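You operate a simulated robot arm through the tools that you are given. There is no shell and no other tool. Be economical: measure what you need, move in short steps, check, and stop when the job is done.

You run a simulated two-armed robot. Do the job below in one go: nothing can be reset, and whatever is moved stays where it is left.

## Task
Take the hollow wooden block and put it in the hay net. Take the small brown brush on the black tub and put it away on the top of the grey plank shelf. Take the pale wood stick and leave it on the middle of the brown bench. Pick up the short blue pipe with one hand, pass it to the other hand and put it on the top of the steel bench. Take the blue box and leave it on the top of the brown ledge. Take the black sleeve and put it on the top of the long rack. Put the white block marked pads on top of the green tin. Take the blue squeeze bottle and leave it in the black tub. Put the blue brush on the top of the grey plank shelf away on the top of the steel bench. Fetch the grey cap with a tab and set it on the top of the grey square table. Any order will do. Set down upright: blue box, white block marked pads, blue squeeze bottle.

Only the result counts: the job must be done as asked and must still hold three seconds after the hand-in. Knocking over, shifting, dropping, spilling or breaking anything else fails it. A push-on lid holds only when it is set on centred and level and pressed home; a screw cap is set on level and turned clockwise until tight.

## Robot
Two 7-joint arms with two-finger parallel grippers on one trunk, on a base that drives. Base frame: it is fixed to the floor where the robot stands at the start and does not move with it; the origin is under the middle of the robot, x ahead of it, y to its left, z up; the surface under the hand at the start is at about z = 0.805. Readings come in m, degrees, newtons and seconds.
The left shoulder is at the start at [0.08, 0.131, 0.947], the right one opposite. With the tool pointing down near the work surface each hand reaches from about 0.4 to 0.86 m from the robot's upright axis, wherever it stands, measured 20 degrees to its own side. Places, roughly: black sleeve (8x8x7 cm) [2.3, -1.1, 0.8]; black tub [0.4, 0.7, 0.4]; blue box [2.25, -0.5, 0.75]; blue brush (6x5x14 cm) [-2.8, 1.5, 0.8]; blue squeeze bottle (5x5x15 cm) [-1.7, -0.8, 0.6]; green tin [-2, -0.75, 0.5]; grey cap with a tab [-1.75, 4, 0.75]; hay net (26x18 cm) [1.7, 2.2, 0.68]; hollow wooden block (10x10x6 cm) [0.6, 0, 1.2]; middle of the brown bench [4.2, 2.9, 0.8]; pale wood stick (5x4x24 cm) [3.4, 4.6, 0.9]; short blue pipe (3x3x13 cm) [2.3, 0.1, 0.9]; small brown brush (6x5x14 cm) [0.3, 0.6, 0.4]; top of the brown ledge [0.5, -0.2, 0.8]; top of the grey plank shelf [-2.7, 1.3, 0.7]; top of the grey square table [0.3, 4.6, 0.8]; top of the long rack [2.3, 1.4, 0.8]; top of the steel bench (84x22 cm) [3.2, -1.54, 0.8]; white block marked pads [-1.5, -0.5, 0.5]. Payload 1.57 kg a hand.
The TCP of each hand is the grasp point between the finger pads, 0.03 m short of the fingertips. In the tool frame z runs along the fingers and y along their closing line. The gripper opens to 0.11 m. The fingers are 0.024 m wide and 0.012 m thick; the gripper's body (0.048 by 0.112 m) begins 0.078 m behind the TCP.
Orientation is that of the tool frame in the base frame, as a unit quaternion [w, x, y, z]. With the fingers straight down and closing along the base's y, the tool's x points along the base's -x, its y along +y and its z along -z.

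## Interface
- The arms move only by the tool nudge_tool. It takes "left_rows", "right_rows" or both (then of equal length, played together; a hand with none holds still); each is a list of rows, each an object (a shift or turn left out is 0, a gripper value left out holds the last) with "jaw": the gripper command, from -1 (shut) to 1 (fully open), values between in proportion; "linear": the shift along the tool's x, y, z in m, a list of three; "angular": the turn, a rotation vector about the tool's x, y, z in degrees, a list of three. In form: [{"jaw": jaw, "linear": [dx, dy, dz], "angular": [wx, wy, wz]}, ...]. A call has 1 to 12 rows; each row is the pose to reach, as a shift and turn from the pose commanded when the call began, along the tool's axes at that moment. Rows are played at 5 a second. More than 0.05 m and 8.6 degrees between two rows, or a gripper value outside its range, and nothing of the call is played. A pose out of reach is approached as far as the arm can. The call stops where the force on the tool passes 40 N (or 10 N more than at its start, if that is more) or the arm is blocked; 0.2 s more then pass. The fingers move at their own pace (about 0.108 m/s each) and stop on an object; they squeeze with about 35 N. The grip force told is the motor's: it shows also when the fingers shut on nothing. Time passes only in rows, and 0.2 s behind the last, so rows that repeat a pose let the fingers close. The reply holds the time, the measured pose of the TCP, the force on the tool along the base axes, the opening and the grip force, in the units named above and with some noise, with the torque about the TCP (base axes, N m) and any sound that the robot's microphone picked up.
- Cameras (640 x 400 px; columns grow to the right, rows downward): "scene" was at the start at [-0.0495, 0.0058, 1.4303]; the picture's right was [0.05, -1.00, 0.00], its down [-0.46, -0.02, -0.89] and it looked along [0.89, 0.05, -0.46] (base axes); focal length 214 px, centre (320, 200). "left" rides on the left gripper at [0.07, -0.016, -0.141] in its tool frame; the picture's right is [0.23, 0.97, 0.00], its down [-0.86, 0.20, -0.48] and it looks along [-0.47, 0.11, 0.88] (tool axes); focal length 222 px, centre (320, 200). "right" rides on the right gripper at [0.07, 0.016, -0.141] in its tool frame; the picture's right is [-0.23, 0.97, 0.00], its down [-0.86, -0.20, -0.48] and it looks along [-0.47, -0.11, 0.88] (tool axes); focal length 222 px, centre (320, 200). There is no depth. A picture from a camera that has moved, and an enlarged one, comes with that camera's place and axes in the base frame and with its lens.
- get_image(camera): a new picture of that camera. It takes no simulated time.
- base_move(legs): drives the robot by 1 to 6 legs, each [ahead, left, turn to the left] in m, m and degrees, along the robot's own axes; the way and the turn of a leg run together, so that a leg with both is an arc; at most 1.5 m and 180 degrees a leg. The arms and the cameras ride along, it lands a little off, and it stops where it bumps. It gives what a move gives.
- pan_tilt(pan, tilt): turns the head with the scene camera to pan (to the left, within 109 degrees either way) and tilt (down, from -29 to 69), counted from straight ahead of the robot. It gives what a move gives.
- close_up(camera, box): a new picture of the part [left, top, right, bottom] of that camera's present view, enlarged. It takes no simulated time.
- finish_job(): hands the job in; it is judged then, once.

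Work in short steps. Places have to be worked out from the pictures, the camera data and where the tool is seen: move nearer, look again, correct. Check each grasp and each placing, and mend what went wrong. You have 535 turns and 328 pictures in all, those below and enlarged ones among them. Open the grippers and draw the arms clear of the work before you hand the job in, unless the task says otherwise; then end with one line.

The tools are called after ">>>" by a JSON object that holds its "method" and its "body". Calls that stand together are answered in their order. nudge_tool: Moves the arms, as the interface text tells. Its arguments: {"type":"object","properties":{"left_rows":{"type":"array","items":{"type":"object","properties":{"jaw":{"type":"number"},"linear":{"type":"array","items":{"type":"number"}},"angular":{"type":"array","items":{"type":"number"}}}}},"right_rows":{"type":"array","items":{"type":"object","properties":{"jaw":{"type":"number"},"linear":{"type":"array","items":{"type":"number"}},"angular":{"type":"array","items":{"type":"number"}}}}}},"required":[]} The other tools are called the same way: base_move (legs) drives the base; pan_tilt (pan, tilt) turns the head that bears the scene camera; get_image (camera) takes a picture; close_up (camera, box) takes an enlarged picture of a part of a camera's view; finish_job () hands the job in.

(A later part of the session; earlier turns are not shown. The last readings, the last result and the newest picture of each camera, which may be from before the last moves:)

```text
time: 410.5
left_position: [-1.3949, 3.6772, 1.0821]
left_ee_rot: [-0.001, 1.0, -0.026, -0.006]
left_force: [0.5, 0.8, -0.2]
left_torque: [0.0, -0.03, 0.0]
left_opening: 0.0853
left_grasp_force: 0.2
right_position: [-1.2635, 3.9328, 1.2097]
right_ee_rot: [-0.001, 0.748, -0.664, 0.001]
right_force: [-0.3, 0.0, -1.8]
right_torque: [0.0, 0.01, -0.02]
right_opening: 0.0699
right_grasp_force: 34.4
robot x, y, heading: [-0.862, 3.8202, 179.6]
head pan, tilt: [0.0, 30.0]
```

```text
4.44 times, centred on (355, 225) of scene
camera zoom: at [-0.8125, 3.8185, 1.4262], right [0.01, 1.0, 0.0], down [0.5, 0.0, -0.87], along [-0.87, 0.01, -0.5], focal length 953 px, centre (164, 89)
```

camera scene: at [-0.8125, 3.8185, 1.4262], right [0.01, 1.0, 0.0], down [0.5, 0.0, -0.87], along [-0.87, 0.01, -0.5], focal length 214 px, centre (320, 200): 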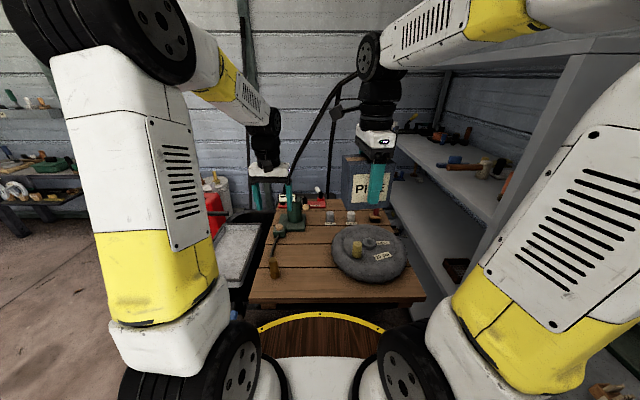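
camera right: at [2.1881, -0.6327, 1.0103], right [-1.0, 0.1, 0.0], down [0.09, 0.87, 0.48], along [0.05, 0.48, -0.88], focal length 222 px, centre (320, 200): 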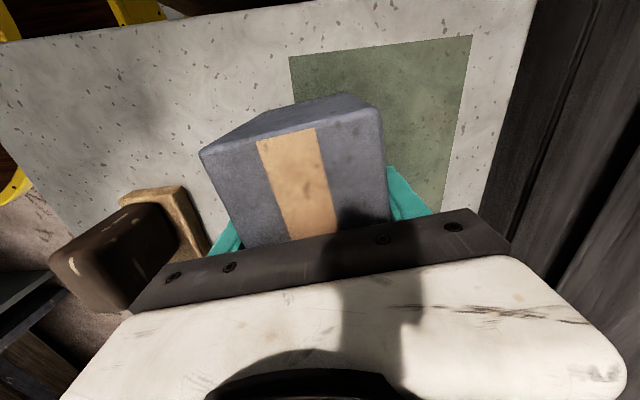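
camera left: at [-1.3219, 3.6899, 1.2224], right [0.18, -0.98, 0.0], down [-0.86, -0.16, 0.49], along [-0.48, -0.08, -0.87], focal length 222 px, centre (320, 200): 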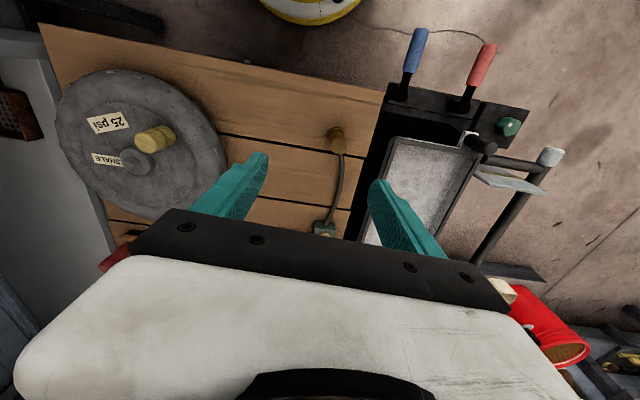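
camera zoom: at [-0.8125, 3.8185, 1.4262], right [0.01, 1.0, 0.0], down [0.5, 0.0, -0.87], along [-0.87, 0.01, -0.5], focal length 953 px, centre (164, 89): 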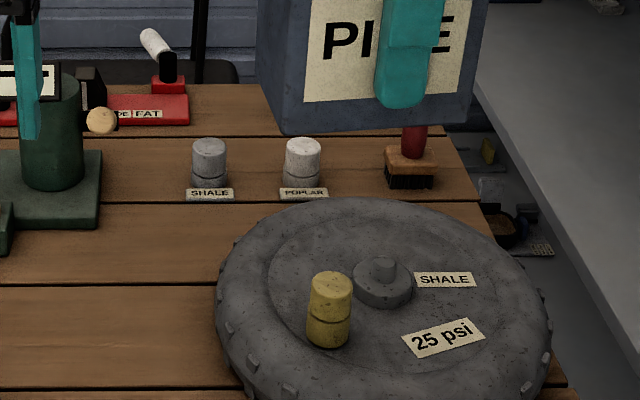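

Two candidate caps, "SHALE" (grey, y≈3.89) and "POPLAR" (pale, y≈4.0). Move the right hand aside and bring the left camera closer to see which has a tab.

>>> {"method": "nudge_tool", "body": {"right_rows": [{"linear": [-0.04, -0.01, 0]}, {"linear": [-0.08, -0.02, 0]}, {"linear": [-0.12, -0.03, 0]}, {"linear": [-0.16, -0.03, 0]}]}}

>>> {"method": "nudge_tool", "body": {"left_rows": [{"jaw": 0, "linear": [-0.03, -0.03, -0.01]}, {"linear": [-0.06, -0.06, -0.02]}, {"linear": [-0.09, -0.09, -0.02]}, {"linear": [-0.12, -0.12, -0.02]}, {"linear": [-0.15, -0.15, -0.02]}, {"linear": [-0.18, -0.18, -0.02]}, {"linear": [-0.21, -0.21, -0.02]}, {"linear": [-0.23, -0.23, -0.02]}]}}

>>> {"method": "get_image", "body": {"camera": "left"}}

```text
time: 411.5
left_position: [-1.3943, 3.6771, 1.0821]
left_ee_rot: [0.0, 1.0, -0.027, -0.007]
left_force: [-0.1, -0.5, 0.6]
left_torque: [0.01, -0.01, -0.02]
left_opening: 0.0853
left_grasp_force: 0.0
right_position: [-1.2524, 4.0953, 1.2105]
right_ee_rot: [-0.002, 0.748, -0.664, 0.0]
right_force: [0.1, 0.1, -1.1]
right_torque: [0.03, -0.01, 0.01]
right_opening: 0.0697
right_grasp_force: 35.0
robot x, y, heading: [-0.8623, 3.8206, 179.6]
head pan, tilt: [0.0, 30.0]
```

```text
time: 413.3
left_position: [-1.6001, 3.9122, 1.0988]
left_ee_rot: [0.0, 1.0, -0.026, -0.005]
left_force: [-0.5, -0.2, -0.7]
left_torque: [-0.01, -0.03, -0.02]
left_opening: 0.0549
left_grasp_force: 0.0
left hand out of reach, approached as far as the arm can: row 8
right_position: [-1.252, 4.0944, 1.211]
right_ee_rot: [-0.001, 0.748, -0.664, 0.002]
right_force: [-0.5, 0.7, -1.2]
right_torque: [-0.04, -0.08, -0.02]
right_opening: 0.0697
right_grasp_force: 34.7
robot x, y, heading: [-0.863, 3.819, 179.5]
head pan, tilt: [0.0, 30.0]
```

```text
151 pictures are left
camera left: at [-1.5291, 3.9253, 1.2393], right [0.18, -0.98, 0.0], down [-0.86, -0.15, 0.49], along [-0.48, -0.08, -0.87], focal length 222 px, centre (320, 200)
```

left: 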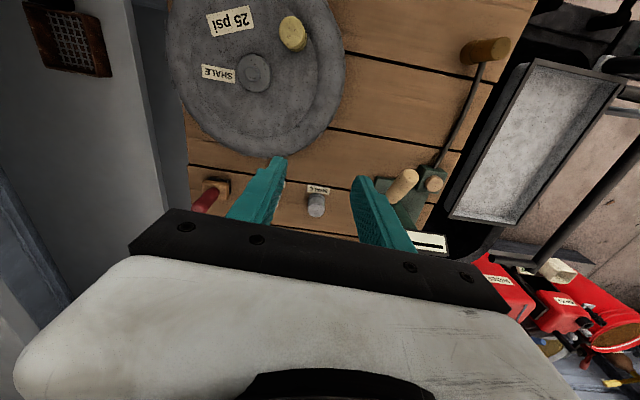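

>>> {"method": "close_up", "body": {"camera": "left", "box": [200, 50, 440, 240]}}

>>> {"method": "close_up", "body": {"camera": "scene", "box": [290, 180, 420, 270]}}

```text
2.11 times, centred on (320, 145) of left
camera zoom: at [-1.5291, 3.9253, 1.2393], right [0.18, -0.98, 0.0], down [-0.86, -0.15, 0.49], along [-0.48, -0.08, -0.87], focal length 468 px, centre (320, 316)
```

zoom: 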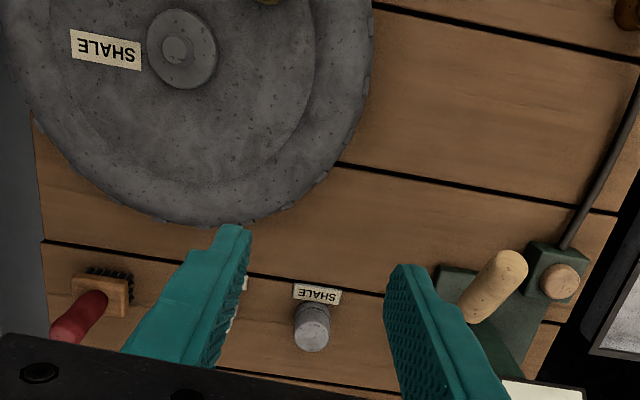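

```text
4.44 times, centred on (355, 225) of scene
camera zoom: at [-0.8133, 3.8189, 1.4262], right [0.01, 1.0, 0.0], down [0.5, 0.0, -0.87], along [-0.87, 0.01, -0.5], focal length 953 px, centre (164, 89)
```

zoom: 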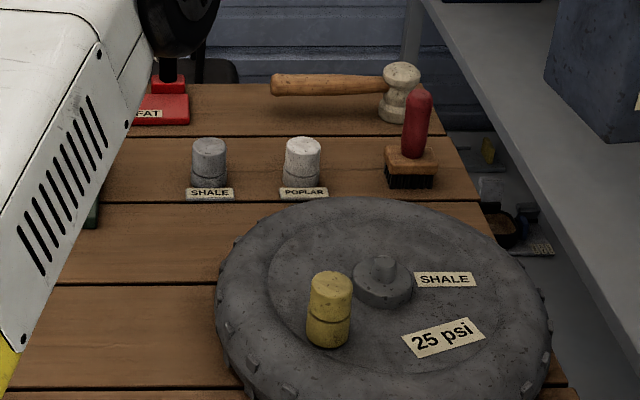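

>>> {"method": "close_up", "body": {"camera": "scene", "box": [322, 204, 368, 232]}}

>>> {"method": "close_up", "body": {"camera": "left", "box": [290, 175, 350, 225]}}

```text
13.91 times, centred on (345, 218) of scene
camera zoom: at [-0.8133, 3.8189, 1.4262], right [0.01, 1.0, 0.0], down [0.5, 0.0, -0.87], along [-0.87, 0.01, -0.5], focal length 2984 px, centre (-28, -50)
```

zoom: 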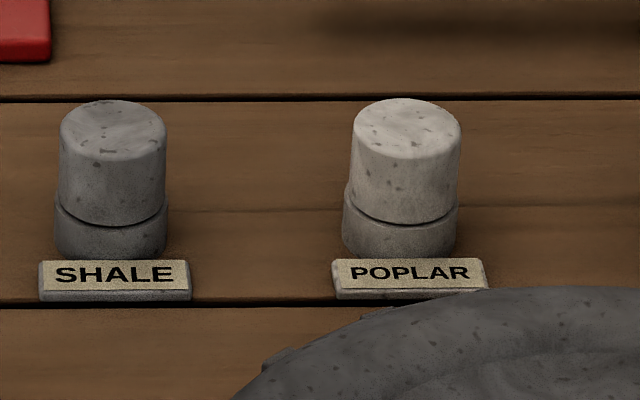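

```text
8.00 times, centred on (320, 200) of left
camera zoom: at [-1.5291, 3.9253, 1.2393], right [0.18, -0.98, 0.0], down [-0.86, -0.15, 0.49], along [-0.48, -0.08, -0.87], focal length 1777 px, centre (320, 200)
```

zoom: 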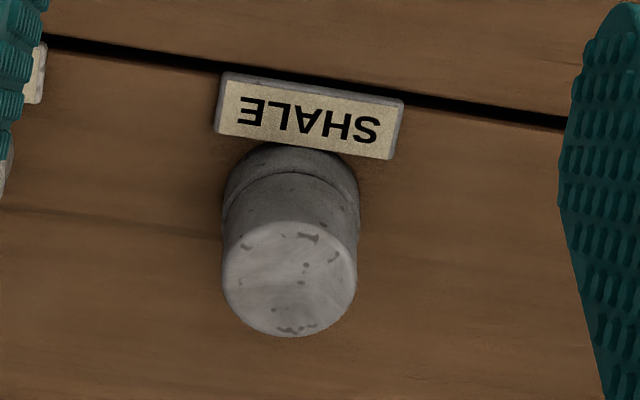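

The tag is the cap's own tab; "SHALE" is the grey one, at ≈(−1.81, 3.888). I'll retract the left hand a little, reposition the base at a slight angle, and use a tilted approach.

>>> {"method": "nudge_tool", "body": {"left_rows": [{"linear": [0.04, 0.02, 0]}, {"linear": [0.08, 0.04, 0]}, {"linear": [0.12, 0.06, 0]}, {"linear": [0.16, 0.08, 0]}]}}

>>> {"method": "base_move", "body": {"legs": [[0.06, -0.06, -11]]}}

>>> {"method": "nudge_tool", "body": {"left_rows": [{"jaw": 0.2, "angular": [0, -7, 0]}, {"angular": [0, -14, 0]}, {"angular": [0, -21, 0]}, {"angular": [0, -28, 0]}, {"angular": [0, -35, 0]}]}}

>>> {"method": "get_image", "body": {"camera": "left"}}

```text
time: 414.3
left_position: [-1.4433, 3.8219, 1.0945]
left_ee_rot: [-0.002, 1.0, -0.026, -0.007]
left_force: [0.5, -0.2, -0.7]
left_torque: [-0.01, -0.03, -0.03]
left_opening: 0.0551
left_grasp_force: 0.1
right_position: [-1.2524, 4.0956, 1.2088]
right_ee_rot: [-0.001, 0.748, -0.664, 0.001]
right_force: [-0.8, 0.2, -1.2]
right_torque: [-0.02, -0.05, 0.01]
right_opening: 0.0697
right_grasp_force: 35.5
robot x, y, heading: [-0.8626, 3.8159, 179.3]
head pan, tilt: [0.0, 30.0]
```

```text
time: 415.5
left_position: [-1.4845, 4.0004, 1.0942]
left_ee_rot: [-0.003, 0.992, -0.124, -0.007]
left_force: [0.2, 0.3, -0.3]
left_torque: [0.03, 0.0, 0.03]
left_opening: 0.0549
left_grasp_force: 0.1
right_position: [-1.2438, 4.2303, 1.2108]
right_ee_rot: [0.001, -0.68, 0.734, -0.001]
right_force: [0.0, 0.7, -0.4]
right_torque: [0.01, -0.02, 0.01]
right_opening: 0.0698
right_grasp_force: 34.6
robot x, y, heading: [-0.914, 3.8832, 168.3]
head pan, tilt: [0.0, 30.0]
```

```text
time: 416.7
left_position: [-1.4844, 4.0005, 1.0955]
left_ee_rot: [-0.039, 0.944, -0.118, -0.306]
left_force: [0.0, 0.1, 0.5]
left_torque: [-0.01, 0.0, -0.01]
left_opening: 0.0656
left_grasp_force: 0.1
right_position: [-1.2432, 4.2302, 1.2105]
right_ee_rot: [0.001, -0.68, 0.733, -0.001]
right_force: [-1.0, -0.4, -1.0]
right_torque: [0.03, 0.0, 0.02]
right_opening: 0.0699
right_grasp_force: 35.1
robot x, y, heading: [-0.9132, 3.8827, 168.4]
head pan, tilt: [0.0, 30.0]
```

```text
146 pictures are left
camera left: at [-1.3454, 3.9823, 1.1689], right [-0.06, -0.99, -0.13], down [-0.45, -0.09, 0.89], along [-0.89, 0.11, -0.44], focal length 222 px, centre (320, 200)
```

left: 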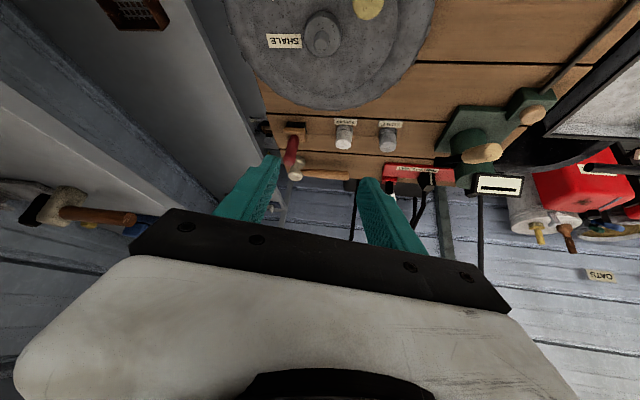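

Both caps visible. Shift laterally to line up with the SHALE cap and advance partway along the tool axis.

>>> {"method": "nudge_tool", "body": {"left_rows": [{"linear": [0, 0.045, 0.0]}, {"linear": [0, 0.09, 0.01]}, {"linear": [-0.005, 0.135, 0.02]}, {"linear": [-0.01, 0.18, 0.03]}, {"linear": [-0.015, 0.184, 0.075]}, {"linear": [-0.02, 0.184, 0.12]}, {"linear": [-0.024, 0.184, 0.165]}, {"linear": [-0.026, 0.184, 0.2]}, {"linear": [-0.028, 0.184, 0.23]}, {"linear": [-0.028, 0.184, 0.23]}]}}

>>> {"method": "get_image", "body": {"camera": "left"}}

>>> {"method": "get_image", "body": {"camera": "scene"}}

```text
time: 418.9
left_position: [-1.6818, 3.8603, 0.9241]
left_ee_rot: [-0.039, 0.944, -0.118, -0.304]
left_force: [0.0, -0.8, -0.8]
left_torque: [0.05, -0.01, 0.03]
left_opening: 0.0661
left_grasp_force: 0.0
right_position: [-1.2436, 4.2309, 1.2105]
right_ee_rot: [0.001, -0.679, 0.734, -0.001]
right_force: [-0.1, -0.2, -1.7]
right_torque: [-0.01, -0.02, 0.04]
right_opening: 0.0695
right_grasp_force: 34.9
robot x, y, heading: [-0.9143, 3.8845, 168.4]
head pan, tilt: [0.0, 30.0]
```

```text
145 pictures are left
camera left: at [-1.5414, 3.8429, 0.9994], right [-0.06, -0.99, -0.13], down [-0.45, -0.09, 0.89], along [-0.89, 0.11, -0.44], focal length 222 px, centre (320, 200)
```

left: 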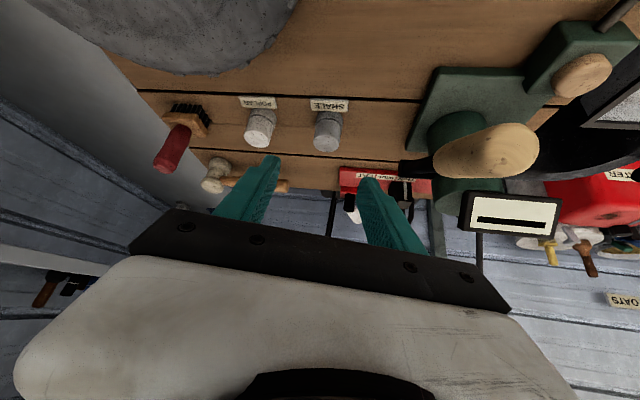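

```text
144 pictures are left
camera scene: at [-0.8667, 3.874, 1.4262], right [0.2, 0.98, 0.0], down [0.49, -0.1, -0.87], along [-0.85, 0.17, -0.5], focal length 214 px, centre (320, 200)
```

scene: 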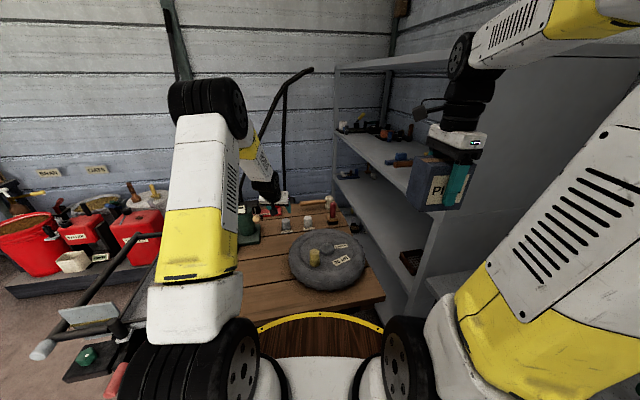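

SHALE cap centre ≈(−1.786, 3.876). Advance and close on it.

>>> {"method": "nudge_tool", "body": {"left_rows": [{"linear": [0.002, 0.0109, 0.035]}, {"linear": [0.0037, 0.0109, 0.075]}, {"linear": [0.0037, 0.0109, 0.115]}, {"linear": [0.0037, 0.0109, 0.15]}, {"linear": [0.0037, 0.0109, 0.182]}, {"linear": [0.0037, 0.0109, 0.182]}, {"jaw": -1, "linear": [0.0037, 0.0109, 0.182]}, {"linear": [0.0037, 0.0109, 0.182]}, {"linear": [0.0037, 0.0109, 0.182]}]}}

>>> {"method": "get_image", "body": {"camera": "left"}}

```text
time: 420.9
left_position: [-1.7859, 3.8765, 0.7749]
left_ee_rot: [-0.039, 0.944, -0.117, -0.305]
left_force: [0.4, 0.7, 2.0]
left_torque: [-0.02, 0.06, -0.04]
left_opening: 0.0
left_grasp_force: 21.5
right_position: [-1.2437, 4.231, 1.2119]
right_ee_rot: [0.002, -0.68, 0.734, -0.002]
right_force: [0.2, 0.2, -0.5]
right_torque: [0.02, 0.04, 0.02]
right_opening: 0.0696
right_grasp_force: 34.7
robot x, y, heading: [-0.9143, 3.8828, 168.2]
head pan, tilt: [0.0, 30.0]
```

```text
143 pictures are left
camera left: at [-1.6469, 3.8593, 0.8489], right [-0.06, -0.99, -0.13], down [-0.45, -0.09, 0.89], along [-0.89, 0.11, -0.44], focal length 222 px, centre (320, 200)
```

left: 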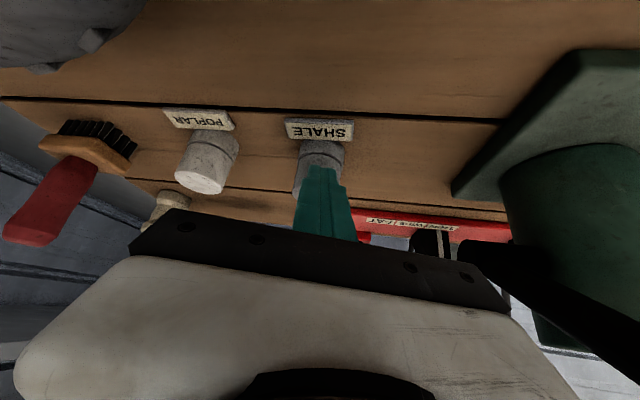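

The fingers closed on nothing: the cap is still beyond/below them. Look closely before correcting.

>>> {"method": "close_up", "body": {"camera": "left", "box": [240, 90, 420, 250]}}

>>> {"method": "close_up", "body": {"camera": "scene", "box": [225, 170, 355, 260]}}

```text
2.50 times, centred on (330, 170) of left
camera zoom: at [-1.6469, 3.8593, 0.8489], right [-0.06, -0.99, -0.13], down [-0.45, -0.09, 0.89], along [-0.89, 0.11, -0.44], focal length 555 px, centre (295, 275)
```

zoom: 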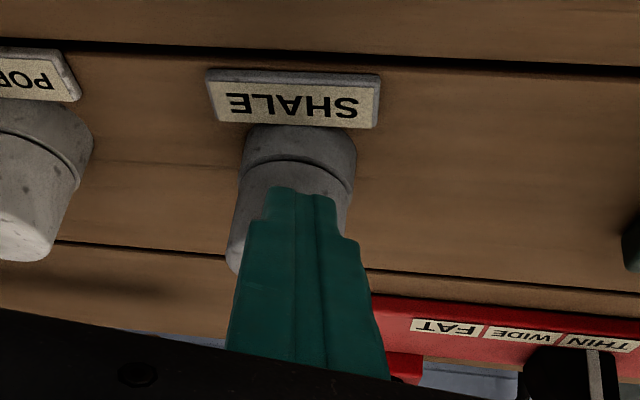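

```text
4.44 times, centred on (290, 215) of scene
camera zoom: at [-0.8666, 3.8741, 1.4262], right [0.2, 0.98, 0.0], down [0.49, -0.1, -0.87], along [-0.85, 0.17, -0.5], focal length 953 px, centre (453, 133)
```

zoom: 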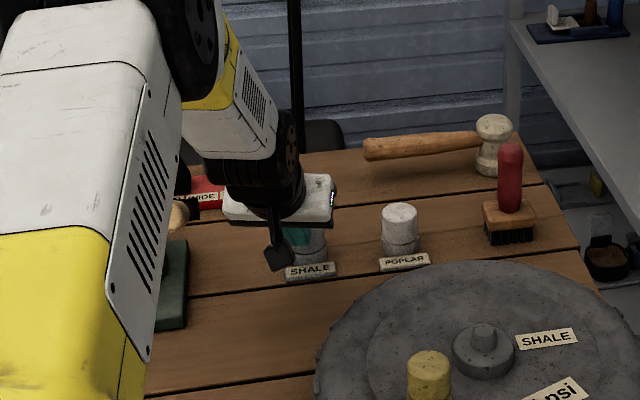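

The cap sits a bit lower and farther: centre ≈(−1.835, 3.885), board z≈0.695. Back off 6 cm, open, realign, advance and close.

>>> {"method": "nudge_tool", "body": {"left_rows": [{"linear": [0, 0, -0.03]}, {"linear": [0, 0, -0.06]}, {"jaw": 0.2, "linear": [-0.0132, 0.005, -0.06]}, {"linear": [-0.0132, 0.005, -0.06]}, {"linear": [-0.0132, 0.005, -0.03]}, {"linear": [-0.0132, 0.005, 0.0]}, {"linear": [-0.0132, 0.005, 0.03]}, {"linear": [-0.0132, 0.005, 0.055]}, {"linear": [-0.0132, 0.005, 0.064]}, {"jaw": -1, "linear": [-0.0132, 0.005, 0.064]}, {"linear": [-0.0132, 0.005, 0.064]}, {"linear": [-0.0132, 0.005, 0.064]}]}}

>>> {"method": "get_image", "body": {"camera": "left"}}

```text
time: 423.5
left_position: [-1.8346, 3.8824, 0.7315]
left_ee_rot: [-0.038, 0.944, -0.117, -0.305]
left_force: [-1.5, -2.2, 5.4]
left_torque: [-0.16, 0.12, 0.0]
left_opening: 0.0443
left_grasp_force: 35.2
right_position: [-1.2438, 4.2293, 1.2105]
right_ee_rot: [0.002, -0.679, 0.734, -0.002]
right_force: [0.1, -1.4, -1.2]
right_torque: [0.01, -0.03, -0.01]
right_opening: 0.07
right_grasp_force: 34.6
robot x, y, heading: [-0.9167, 3.8812, 168.4]
head pan, tilt: [0.0, 30.0]
```

```text
140 pictures are left
camera left: at [-1.6942, 3.8644, 0.8054], right [-0.06, -0.99, -0.13], down [-0.45, -0.09, 0.89], along [-0.89, 0.11, -0.44], focal length 222 px, centre (320, 200)
```

left: 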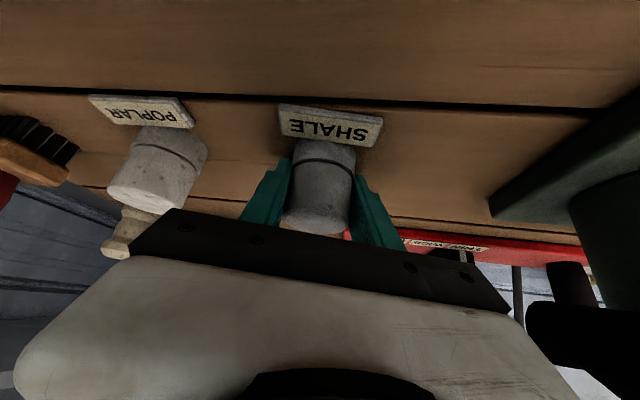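

Gripped (0.044 m). Lift straight up 15 cm and check that the tab comes along.

>>> {"method": "nudge_tool", "body": {"left_rows": [{"linear": [-0.0235, 0, -0.0324]}, {"linear": [-0.047, 0, -0.0648]}, {"linear": [-0.0705, 0, -0.0972]}, {"linear": [-0.094, 0, -0.13]}, {"linear": [-0.117, 0, -0.162]}, {"linear": [-0.117, 0, -0.162]}]}}

>>> {"method": "get_image", "body": {"camera": "left"}}

```text
time: 424.9
left_position: [-1.8332, 3.8815, 0.9302]
left_ee_rot: [-0.039, 0.944, -0.118, -0.305]
left_force: [0.0, -0.5, -0.2]
left_torque: [0.01, 0.02, -0.01]
left_opening: 0.0441
left_grasp_force: 35.0
right_position: [-1.2445, 4.2312, 1.2101]
right_ee_rot: [0.001, -0.679, 0.734, -0.001]
right_force: [-0.5, -0.8, -0.6]
right_torque: [-0.01, -0.01, 0.01]
right_opening: 0.0697
right_grasp_force: 34.7
robot x, y, heading: [-0.9179, 3.8858, 168.7]
head pan, tilt: [0.0, 30.0]
```

```text
139 pictures are left
camera left: at [-1.6941, 3.8635, 1.0052], right [-0.06, -0.99, -0.13], down [-0.45, -0.09, 0.89], along [-0.89, 0.11, -0.44], focal length 222 px, centre (320, 200)
```

left: 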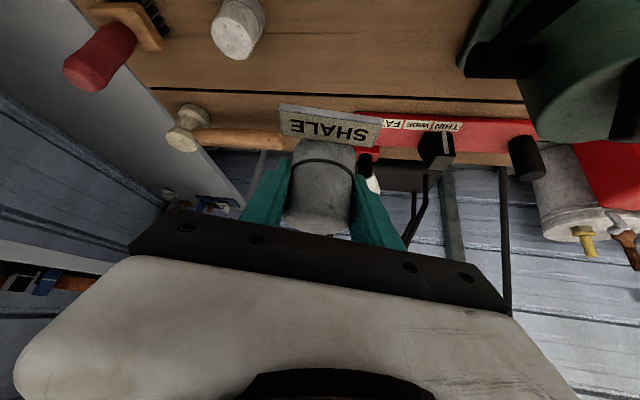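

The tab came with it. Retract the left hand, then back east toward the grey square table.

>>> {"method": "nudge_tool", "body": {"left_rows": [{"linear": [0.025, 0, -0.039]}, {"linear": [0.05, -0.001, -0.078]}, {"linear": [0.075, -0.002, -0.116]}, {"linear": [0.1, -0.002, -0.155]}, {"linear": [0.125, -0.003, -0.194]}, {"linear": [0.149, -0.0036, -0.232]}]}}

>>> {"method": "base_move", "body": {"legs": [[-1.15, 0.02, 0], [0, 0, -78]]}}

>>> {"method": "pan_tilt", "body": {"pan": 0, "tilt": 32}}

>>> {"method": "get_image", "body": {"camera": "scene"}}

```text
time: 426.3
left_position: [-1.5846, 3.8239, 1.0287]
left_ee_rot: [-0.039, 0.944, -0.117, -0.306]
left_force: [-0.1, 1.3, -0.7]
left_torque: [-0.01, -0.01, 0.0]
left_opening: 0.0436
left_grasp_force: 34.6
right_position: [-1.2451, 4.2294, 1.2106]
right_ee_rot: [0.001, -0.679, 0.734, -0.002]
right_force: [-0.8, -0.4, -1.9]
right_torque: [0.0, -0.04, 0.03]
right_opening: 0.0697
right_grasp_force: 35.1
robot x, y, heading: [-0.9128, 3.8834, 168.6]
head pan, tilt: [0.0, 30.0]
```

```text
time: 435.5
left_position: [0.0219, 4.2681, 1.0304]
left_ee_rot: [0.22, -0.666, 0.68, 0.214]
left_force: [0.3, 0.5, -0.2]
left_torque: [0.02, 0.02, 0.01]
left_opening: 0.0435
left_grasp_force: 34.9
right_position: [0.4932, 4.0281, 1.2107]
right_ee_rot: [0.0, -0.074, 0.997, -0.002]
right_force: [-0.6, 0.2, -1.6]
right_torque: [0.02, 0.01, 0.0]
right_opening: 0.0698
right_grasp_force: 35.4
robot x, y, heading: [0.2287, 3.631, 91.0]
head pan, tilt: [0.0, 30.0]
```

```text
time: 436.1
left_position: [0.0204, 4.2673, 1.0301]
left_ee_rot: [0.221, -0.665, 0.68, 0.215]
left_force: [0.6, 0.2, -1.2]
left_torque: [0.03, 0.01, 0.0]
left_opening: 0.0433
left_grasp_force: 34.8
right_position: [0.493, 4.0275, 1.2107]
right_ee_rot: [0.0, -0.075, 0.997, -0.002]
right_force: [0.2, -0.2, -1.4]
right_torque: [0.01, 0.03, -0.03]
right_opening: 0.0697
right_grasp_force: 35.1
robot x, y, heading: [0.2278, 3.6289, 91.1]
head pan, tilt: [0.0, 32.0]
```

```text
138 pictures are left
camera scene: at [0.2288, 3.5798, 1.4231], right [1.0, 0.02, 0.0], down [0.01, -0.53, -0.85], along [-0.02, 0.85, -0.53], focal length 214 px, centre (320, 200)
```

scene: 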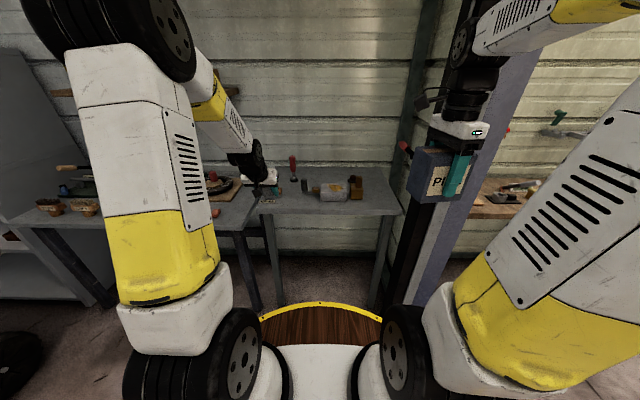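

Zoom on the grey square table to choose a spot.

>>> {"method": "close_up", "body": {"camera": "scene", "box": [240, 140, 430, 250]}}

```text
3.37 times, centred on (335, 195) of scene
camera zoom: at [0.2288, 3.5798, 1.4231], right [1.0, 0.02, 0.0], down [0.01, -0.53, -0.85], along [-0.02, 0.85, -0.53], focal length 722 px, centre (270, 217)
```

zoom: 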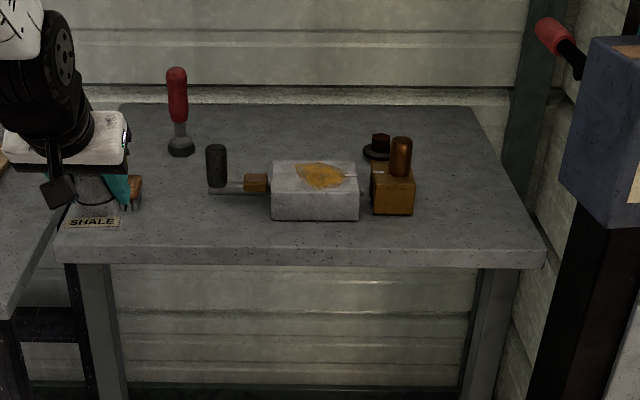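

A free area lies at the front-left of the table, ≈(0.03, 4.57). Drive forward 0.27 m and look with the left hand.

>>> {"method": "base_move", "body": {"legs": [[0.27, 0, 0]]}}

>>> {"method": "get_image", "body": {"camera": "left"}}

>>> {"method": "get_image", "body": {"camera": "scene"}}

```text
time: 438.1
left_position: [0.0098, 4.5411, 1.0303]
left_ee_rot: [0.219, -0.668, 0.677, 0.216]
left_force: [0.0, -0.2, -0.1]
left_torque: [0.05, -0.01, 0.03]
left_opening: 0.0434
left_grasp_force: 35.5
right_position: [0.483, 4.3034, 1.2107]
right_ee_rot: [0.0, -0.078, 0.997, -0.002]
right_force: [0.1, 0.1, -1.1]
right_torque: [0.0, -0.01, 0.02]
right_opening: 0.0695
right_grasp_force: 34.8
robot x, y, heading: [0.2228, 3.9015, 91.5]
head pan, tilt: [0.0, 32.0]
```

```text
136 pictures are left
camera left: at [0.0251, 4.401, 1.1042], right [-0.98, -0.17, -0.13], down [-0.19, 0.42, 0.89], along [-0.09, 0.89, -0.44], focal length 222 px, centre (320, 200)
```

left: 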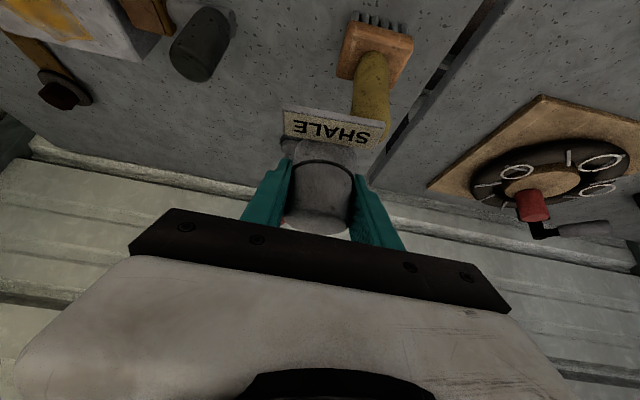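

```text
135 pictures are left
camera scene: at [0.2221, 3.8528, 1.4231], right [1.0, 0.03, 0.0], down [0.02, -0.53, -0.85], along [-0.02, 0.85, -0.53], focal length 214 px, centre (320, 200)
```

scene: 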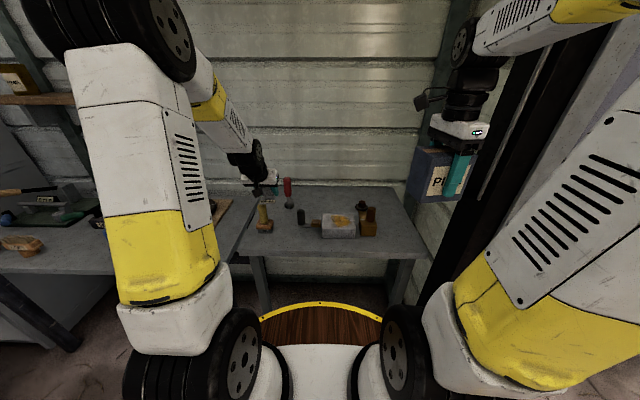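

A yellow brush stands at the left; free gap is x≈0.01–0.17 at y≈4.6. Shift the cap to (0.09, 4.60) and down 8 cm.

>>> {"method": "nudge_tool", "body": {"left_rows": [{"linear": [0, -0.04, 0]}, {"linear": [-0.001, -0.079, 0.02]}, {"linear": [-0.002, -0.079, 0.06]}, {"linear": [-0.0026, -0.079, 0.1]}, {"linear": [-0.0026, -0.079, 0.1]}]}}

>>> {"method": "get_image", "body": {"camera": "left"}}

>>> {"method": "close_up", "body": {"camera": "scene", "box": [220, 150, 420, 270]}}

```text
time: 439.3
left_position: [0.0891, 4.5988, 0.9497]
left_ee_rot: [0.219, -0.668, 0.678, 0.215]
left_force: [-0.6, 3.5, -2.4]
left_torque: [0.11, 0.05, 0.07]
left_opening: 0.0432
left_grasp_force: 35.0
right_position: [0.4832, 4.3025, 1.2098]
right_ee_rot: [0.0, -0.077, 0.997, -0.001]
right_force: [-0.5, 0.6, -2.2]
right_torque: [0.01, -0.02, 0.02]
right_opening: 0.07
right_grasp_force: 34.3
robot x, y, heading: [0.2156, 3.9001, 91.5]
head pan, tilt: [0.0, 32.0]
```

```text
134 pictures are left
camera left: at [0.1053, 4.4598, 1.0246], right [-0.98, -0.17, -0.13], down [-0.19, 0.42, 0.89], along [-0.09, 0.89, -0.44], focal length 222 px, centre (320, 200)
```

left: 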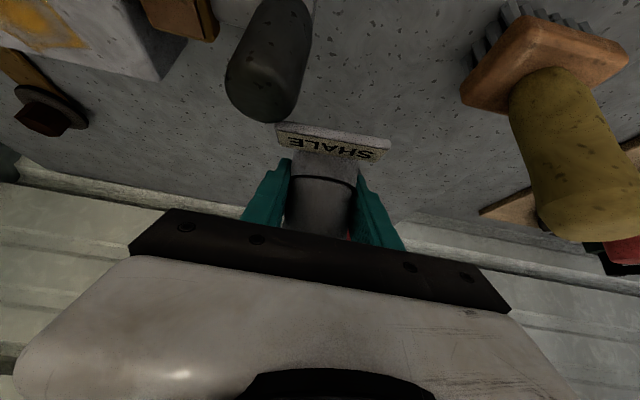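

```text
3.20 times, centred on (320, 210) of scene
camera zoom: at [0.2221, 3.8532, 1.4231], right [1.0, 0.03, 0.0], down [0.02, -0.53, -0.85], along [-0.02, 0.85, -0.53], focal length 686 px, centre (320, 168)
```

zoom: 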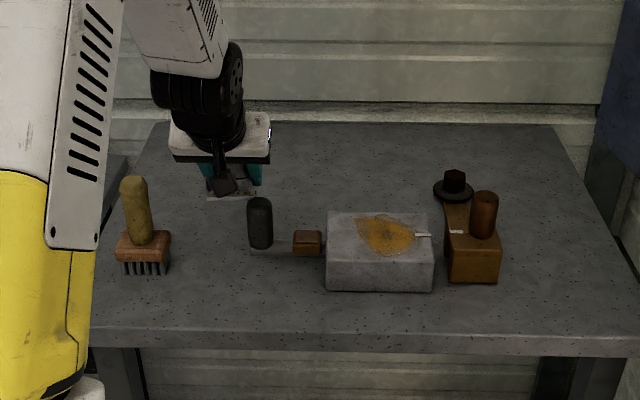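

The cap is too close to the black roller (≈0.12) and a red brush behind. Raise it and look from above before choosing.

>>> {"method": "nudge_tool", "body": {"left_rows": [{"linear": [-0.02, 0, -0.03]}, {"linear": [-0.045, 0, -0.065]}, {"linear": [-0.07, 0, -0.1]}, {"linear": [-0.03, 0, -0.13]}, {"linear": [0.01, 0, -0.16]}, {"linear": [0.05, 0, -0.19]}]}}

>>> {"method": "get_image", "body": {"camera": "left"}}

>>> {"method": "close_up", "body": {"camera": "scene", "box": [220, 150, 420, 270]}}

```text
time: 440.7
left_position: [0.0884, 4.4528, 1.0757]
left_ee_rot: [0.22, -0.667, 0.678, 0.214]
left_force: [0.2, 0.1, -1.6]
left_torque: [-0.02, 0.01, 0.03]
left_opening: 0.0431
left_grasp_force: 35.1
right_position: [0.4838, 4.3032, 1.2107]
right_ee_rot: [-0.001, -0.078, 0.997, -0.002]
right_force: [0.0, 0.3, -1.8]
right_torque: [-0.01, 0.05, -0.03]
right_opening: 0.0696
right_grasp_force: 35.3
robot x, y, heading: [0.2217, 3.9012, 91.7]
head pan, tilt: [0.0, 32.0]
```

```text
132 pictures are left
camera left: at [0.1029, 4.3135, 1.1502], right [-0.98, -0.17, -0.13], down [-0.19, 0.42, 0.89], along [-0.09, 0.89, -0.44], focal length 222 px, centre (320, 200)
```

left: 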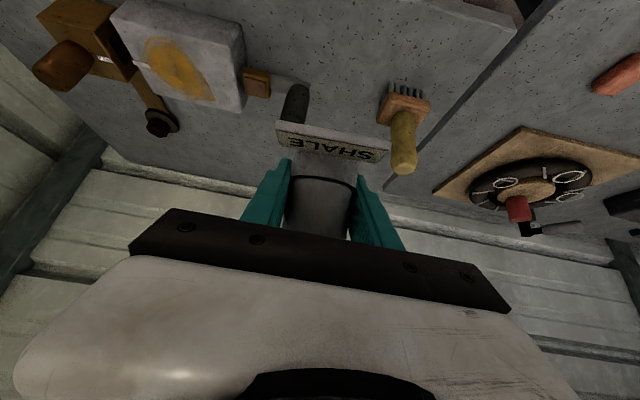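

```text
3.20 times, centred on (320, 210) of scene
camera zoom: at [0.2223, 3.8534, 1.4231], right [1.0, 0.03, 0.0], down [0.01, -0.53, -0.85], along [-0.02, 0.85, -0.53], focal length 686 px, centre (320, 168)
```

zoom: 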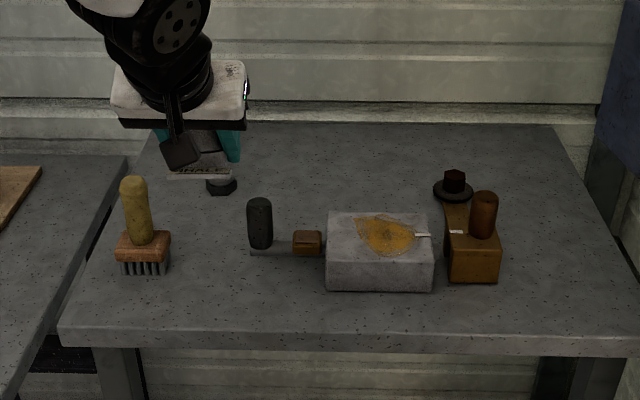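

The front strip at (0.09, 4.487) is clear of brush and roller. Lower there until contact.

>>> {"method": "nudge_tool", "body": {"left_rows": [{"linear": [-0.013, 0, 0.035]}, {"linear": [0.01, 0, 0.066]}, {"linear": [0.033, 0, 0.098]}, {"linear": [0.05, 0, 0.122]}, {"linear": [0.0545, 0, 0.133]}]}}

>>> {"method": "get_image", "body": {"camera": "left"}}

>>> {"method": "close_up", "body": {"camera": "scene", "box": [220, 150, 420, 270]}}

```text
time: 441.9
left_position: [0.0871, 4.483, 0.9351]
left_ee_rot: [0.22, -0.668, 0.678, 0.216]
left_force: [0.0, -0.2, -1.1]
left_torque: [0.02, 0.0, 0.01]
left_opening: 0.043
left_grasp_force: 34.8
right_position: [0.4828, 4.3043, 1.2111]
right_ee_rot: [0.0, -0.078, 0.997, -0.001]
right_force: [0.1, 0.3, -1.4]
right_torque: [0.01, -0.02, 0.02]
right_opening: 0.0698
right_grasp_force: 35.0
robot x, y, heading: [0.2194, 3.9045, 91.6]
head pan, tilt: [0.0, 32.0]
```

```text
130 pictures are left
camera left: at [0.1028, 4.3438, 1.0096], right [-0.98, -0.17, -0.13], down [-0.19, 0.42, 0.89], along [-0.1, 0.89, -0.44], focal length 222 px, centre (320, 200)
```

left: 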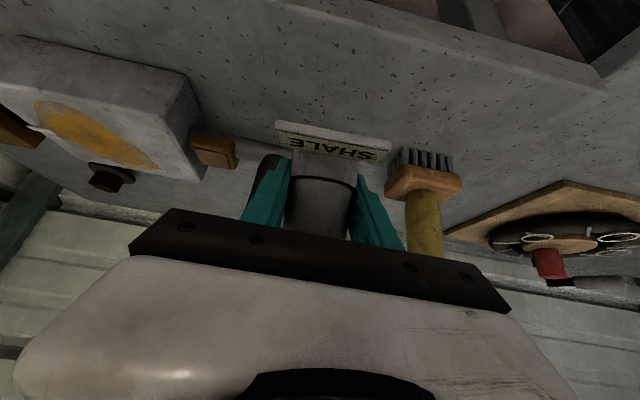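

```text
3.20 times, centred on (320, 210) of scene
camera zoom: at [0.2221, 3.8528, 1.4231], right [1.0, 0.03, 0.0], down [0.02, -0.53, -0.85], along [-0.02, 0.85, -0.53], focal length 686 px, centre (320, 168)
```

zoom: 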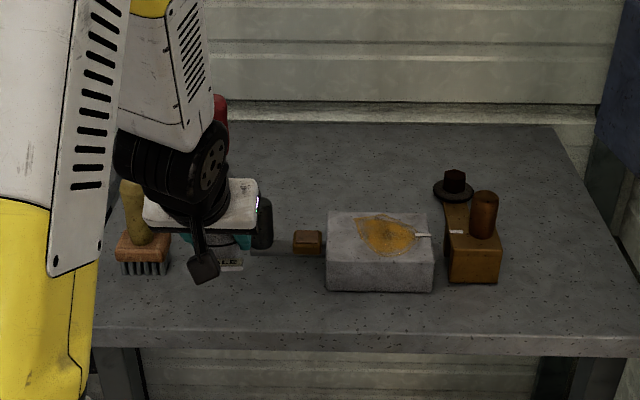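

Shift 1.2 cm left and lower in steps until contact.

>>> {"method": "nudge_tool", "body": {"left_rows": [{"linear": [0.012, 0.012, 0.016]}, {"linear": [0.022, 0.012, 0.03]}, {"linear": [0.029, 0.012, 0.0405]}, {"linear": [0.032, 0.012, 0.0445]}, {"linear": [0.035, 0.012, 0.0485]}, {"linear": [0.038, 0.012, 0.0525]}, {"linear": [0.041, 0.012, 0.0565]}, {"linear": [0.044, 0.012, 0.0605]}, {"linear": [0.047, 0.012, 0.0645]}, {"linear": [0.05, 0.012, 0.0685]}]}}

>>> {"method": "get_image", "body": {"camera": "left"}}

```text
time: 443.0
left_position: [0.0766, 4.4827, 0.882]
left_ee_rot: [0.223, -0.667, 0.676, 0.218]
left_force: [-0.1, -3.9, 11.8]
left_torque: [0.03, 0.26, 0.17]
left_opening: 0.0436
left_grasp_force: 35.1
right_position: [0.4829, 4.3023, 1.2111]
right_ee_rot: [0.0, -0.077, 0.997, -0.002]
right_force: [0.4, 0.7, -0.5]
right_torque: [0.0, 0.0, 0.0]
right_opening: 0.0694
right_grasp_force: 34.7
robot x, y, heading: [0.2224, 3.9037, 91.5]
head pan, tilt: [0.0, 32.0]
stopped in row 5 (left hand): the force on the tool passed its limit at 54 N (the readings are from after the stop); the commanded pose is now the measured one
```

```text
128 pictures are left
camera left: at [0.0901, 4.3442, 0.9542], right [-0.98, -0.17, -0.14], down [-0.2, 0.41, 0.89], along [-0.1, 0.9, -0.43], focal length 222 px, centre (320, 200)
```

left: 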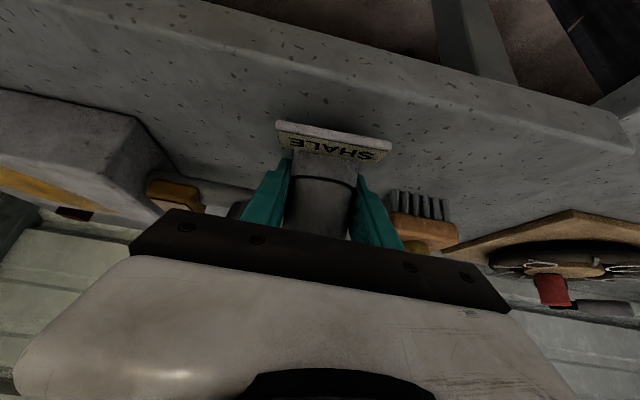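

Contact on the table. Release and back out along the tool axis.

>>> {"method": "nudge_tool", "body": {"left_rows": [{"jaw": 0.0}, {"jaw": 0.05}, {"linear": [0, 0, 0]}, {"linear": [0, 0, -0.03]}, {"linear": [0, 0, -0.07]}, {"linear": [0, 0, -0.115]}, {"linear": [0, 0, -0.16]}, {"linear": [0, 0, -0.2]}]}}

>>> {"method": "get_image", "body": {"camera": "left"}}

>>> {"method": "close_up", "body": {"camera": "scene", "box": [220, 150, 420, 270]}}

```text
time: 445.0
left_position: [-0.012, 4.359, 1.0129]
left_ee_rot: [-0.169, 0.744, -0.611, -0.214]
left_force: [0.1, -0.2, -0.7]
left_torque: [-0.02, 0.02, 0.02]
left_opening: 0.0577
left_grasp_force: 0.0
left hand out of reach, approached as far as the arm can: row 8
right_position: [0.4843, 4.3021, 1.2101]
right_ee_rot: [0.0, -0.077, 0.997, -0.001]
right_force: [0.5, 1.2, -1.6]
right_torque: [-0.01, -0.01, 0.01]
right_opening: 0.0697
right_grasp_force: 35.1
robot x, y, heading: [0.2247, 3.897, 91.6]
head pan, tilt: [0.0, 32.0]
stopped in row 8 (left hand): the arm was blocked; the commanded pose is now the measured one
```

```text
127 pictures are left
camera left: at [0.032, 4.2308, 1.097], right [-0.92, -0.38, -0.11], down [-0.28, 0.43, 0.86], along [-0.28, 0.82, -0.5], focal length 222 px, centre (320, 200)
```

left: 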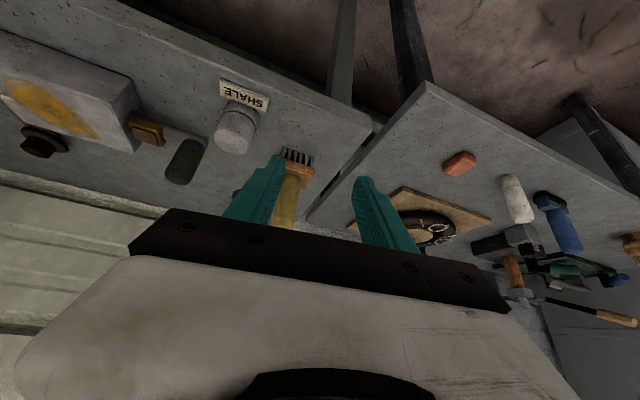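

```text
3.20 times, centred on (320, 210) of scene
camera zoom: at [0.2224, 3.853, 1.4231], right [1.0, 0.03, 0.0], down [0.02, -0.53, -0.85], along [-0.02, 0.85, -0.53], focal length 686 px, centre (320, 168)
```

zoom: 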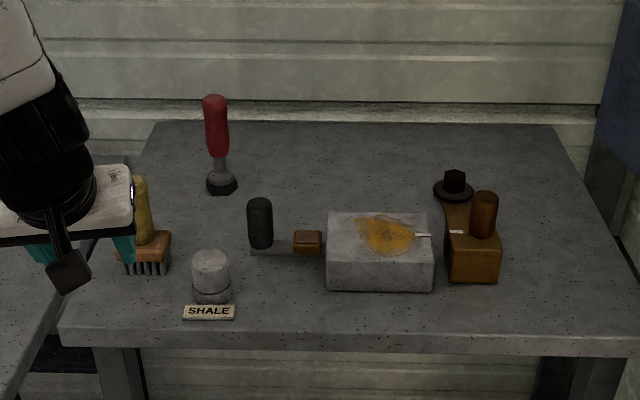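

Cap stands on the table with its tab. Back the base away, then face west.

>>> {"method": "base_move", "body": {"legs": [[-0.75, 0, 0], [0, 0, 88]]}}

>>> {"method": "pan_tilt", "body": {"pan": 10, "tilt": 28}}

>>> {"method": "get_image", "body": {"camera": "scene"}}

```text
time: 452.9
left_position: [-0.2163, 2.9277, 1.0142]
left_ee_rot: [0.029, 0.959, 0.079, -0.271]
left_force: [-0.9, -0.9, -0.2]
left_torque: [0.01, 0.01, -0.01]
left_opening: 0.0578
left_grasp_force: 0.1
right_position: [-0.1455, 3.4228, 1.2107]
right_ee_rot: [-0.001, 0.749, -0.662, 0.001]
right_force: [-0.2, 0.4, -0.9]
right_torque: [0.02, 0.0, -0.01]
right_opening: 0.0698
right_grasp_force: 35.0
robot x, y, heading: [0.2465, 3.1424, 179.8]
head pan, tilt: [0.0, 32.0]
```

```text
time: 453.6
left_position: [-0.2153, 2.9281, 1.0129]
left_ee_rot: [0.029, 0.959, 0.079, -0.271]
left_force: [-0.9, 0.1, 0.0]
left_torque: [0.01, 0.0, 0.01]
left_opening: 0.0578
left_grasp_force: 0.1
right_position: [-0.1462, 3.4233, 1.2116]
right_ee_rot: [-0.001, 0.749, -0.662, 0.001]
right_force: [-0.4, 0.6, -1.3]
right_torque: [0.01, -0.01, 0.02]
right_opening: 0.0697
right_grasp_force: 35.0
robot x, y, heading: [0.2456, 3.1466, 179.7]
head pan, tilt: [10.0, 28.0]
```

```text
125 pictures are left
camera scene: at [0.2956, 3.1325, 1.4294], right [-0.17, 0.99, 0.0], down [0.46, 0.08, -0.88], along [-0.87, -0.15, -0.47], focal length 214 px, centre (320, 200)
```

scene: 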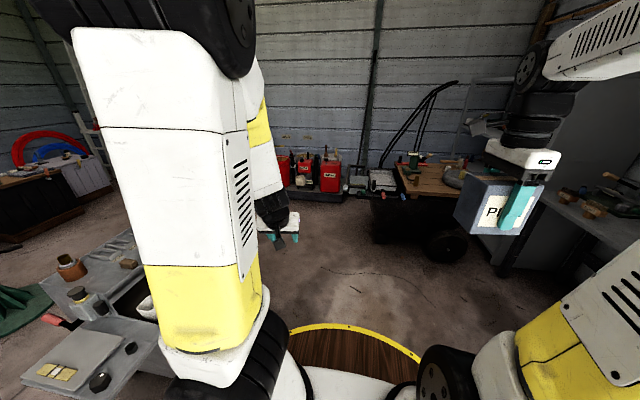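

Drive the known route west around the cart, then south to about (−1.44, 0.14).

>>> {"method": "base_move", "body": {"legs": [[1.05, 0, 0], [0.34, 0.46, 0], [0.3, 0.4, 0], [0, 1.4, 0], [0, 0.7, 0]]}}

>>> {"method": "pan_tilt", "body": {"pan": 50, "tilt": 30}}

>>> {"method": "get_image", "body": {"camera": "scene"}}

```text
time: 474.3
left_position: [-1.9097, -0.0079, 1.0144]
left_ee_rot: [0.029, 0.959, 0.08, -0.271]
left_force: [-0.4, -0.3, 1.1]
left_torque: [-0.01, 0.01, -0.03]
left_opening: 0.0578
left_grasp_force: 0.1
right_position: [-1.8381, 0.4857, 1.2114]
right_ee_rot: [-0.001, 0.749, -0.663, 0.001]
right_force: [0.2, -0.3, -2.1]
right_torque: [0.01, 0.03, 0.02]
right_opening: 0.0697
right_grasp_force: 34.4
robot x, y, heading: [-1.4455, 0.2117, 179.9]
head pan, tilt: [10.0, 28.0]
```

```text
time: 475.4
left_position: [-1.9095, -0.0083, 1.0142]
left_ee_rot: [0.029, 0.959, 0.079, -0.27]
left_force: [0.7, 0.5, 0.6]
left_torque: [-0.03, 0.01, -0.05]
left_opening: 0.0578
left_grasp_force: 0.2
right_position: [-1.838, 0.4859, 1.2102]
right_ee_rot: [-0.002, 0.749, -0.663, 0.001]
right_force: [0.1, 0.8, -1.0]
right_torque: [0.04, -0.02, 0.02]
right_opening: 0.0701
right_grasp_force: 35.4
robot x, y, heading: [-1.4461, 0.2109, 179.9]
head pan, tilt: [50.0, 30.0]
```

```text
124 pictures are left
camera scene: at [-1.366, 0.1419, 1.4262], right [-0.76, 0.65, 0.0], down [0.32, 0.38, -0.87], along [-0.56, -0.66, -0.5], focal length 214 px, centre (320, 200)
```

scene: 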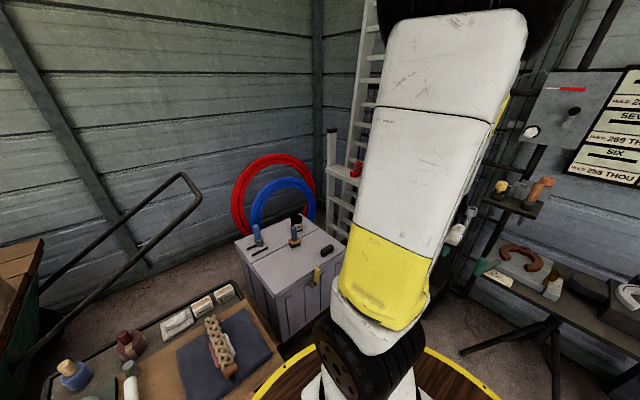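

The SW low cart and cabinet hold the bottle, tin and white blocks. Zoom.

>>> {"method": "close_up", "body": {"camera": "scene", "box": [200, 190, 350, 300]}}

>>> {"method": "close_up", "body": {"camera": "scene", "box": [40, 270, 300, 400]}}

```text
3.64 times, centred on (275, 245) of scene
camera zoom: at [-1.366, 0.1419, 1.4262], right [-0.76, 0.65, 0.0], down [0.32, 0.38, -0.87], along [-0.56, -0.66, -0.5], focal length 780 px, centre (484, 36)
```

zoom: 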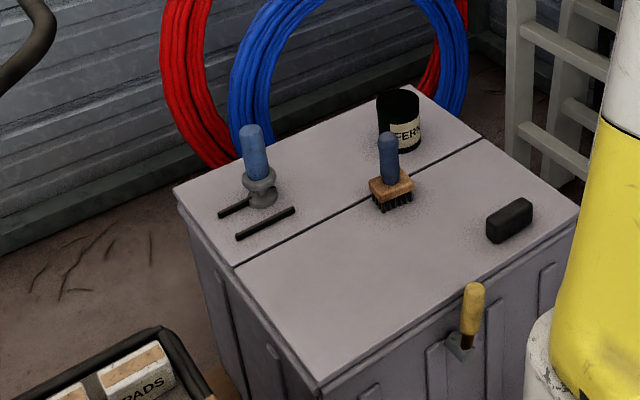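

```text
2.46 times, centred on (170, 335) of scene
camera zoom: at [-1.366, 0.1419, 1.4262], right [-0.76, 0.65, 0.0], down [0.32, 0.38, -0.87], along [-0.56, -0.66, -0.5], focal length 528 px, centre (689, -132)
```

zoom: 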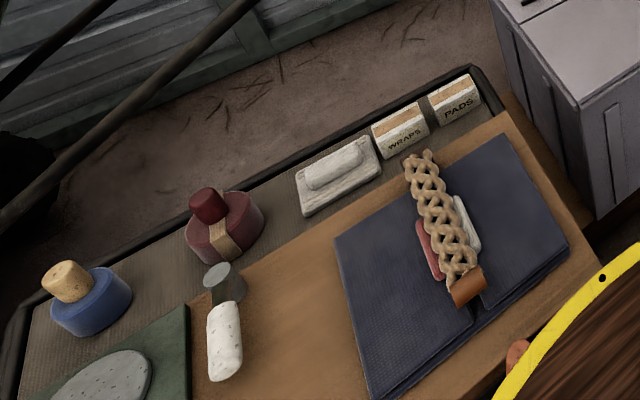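

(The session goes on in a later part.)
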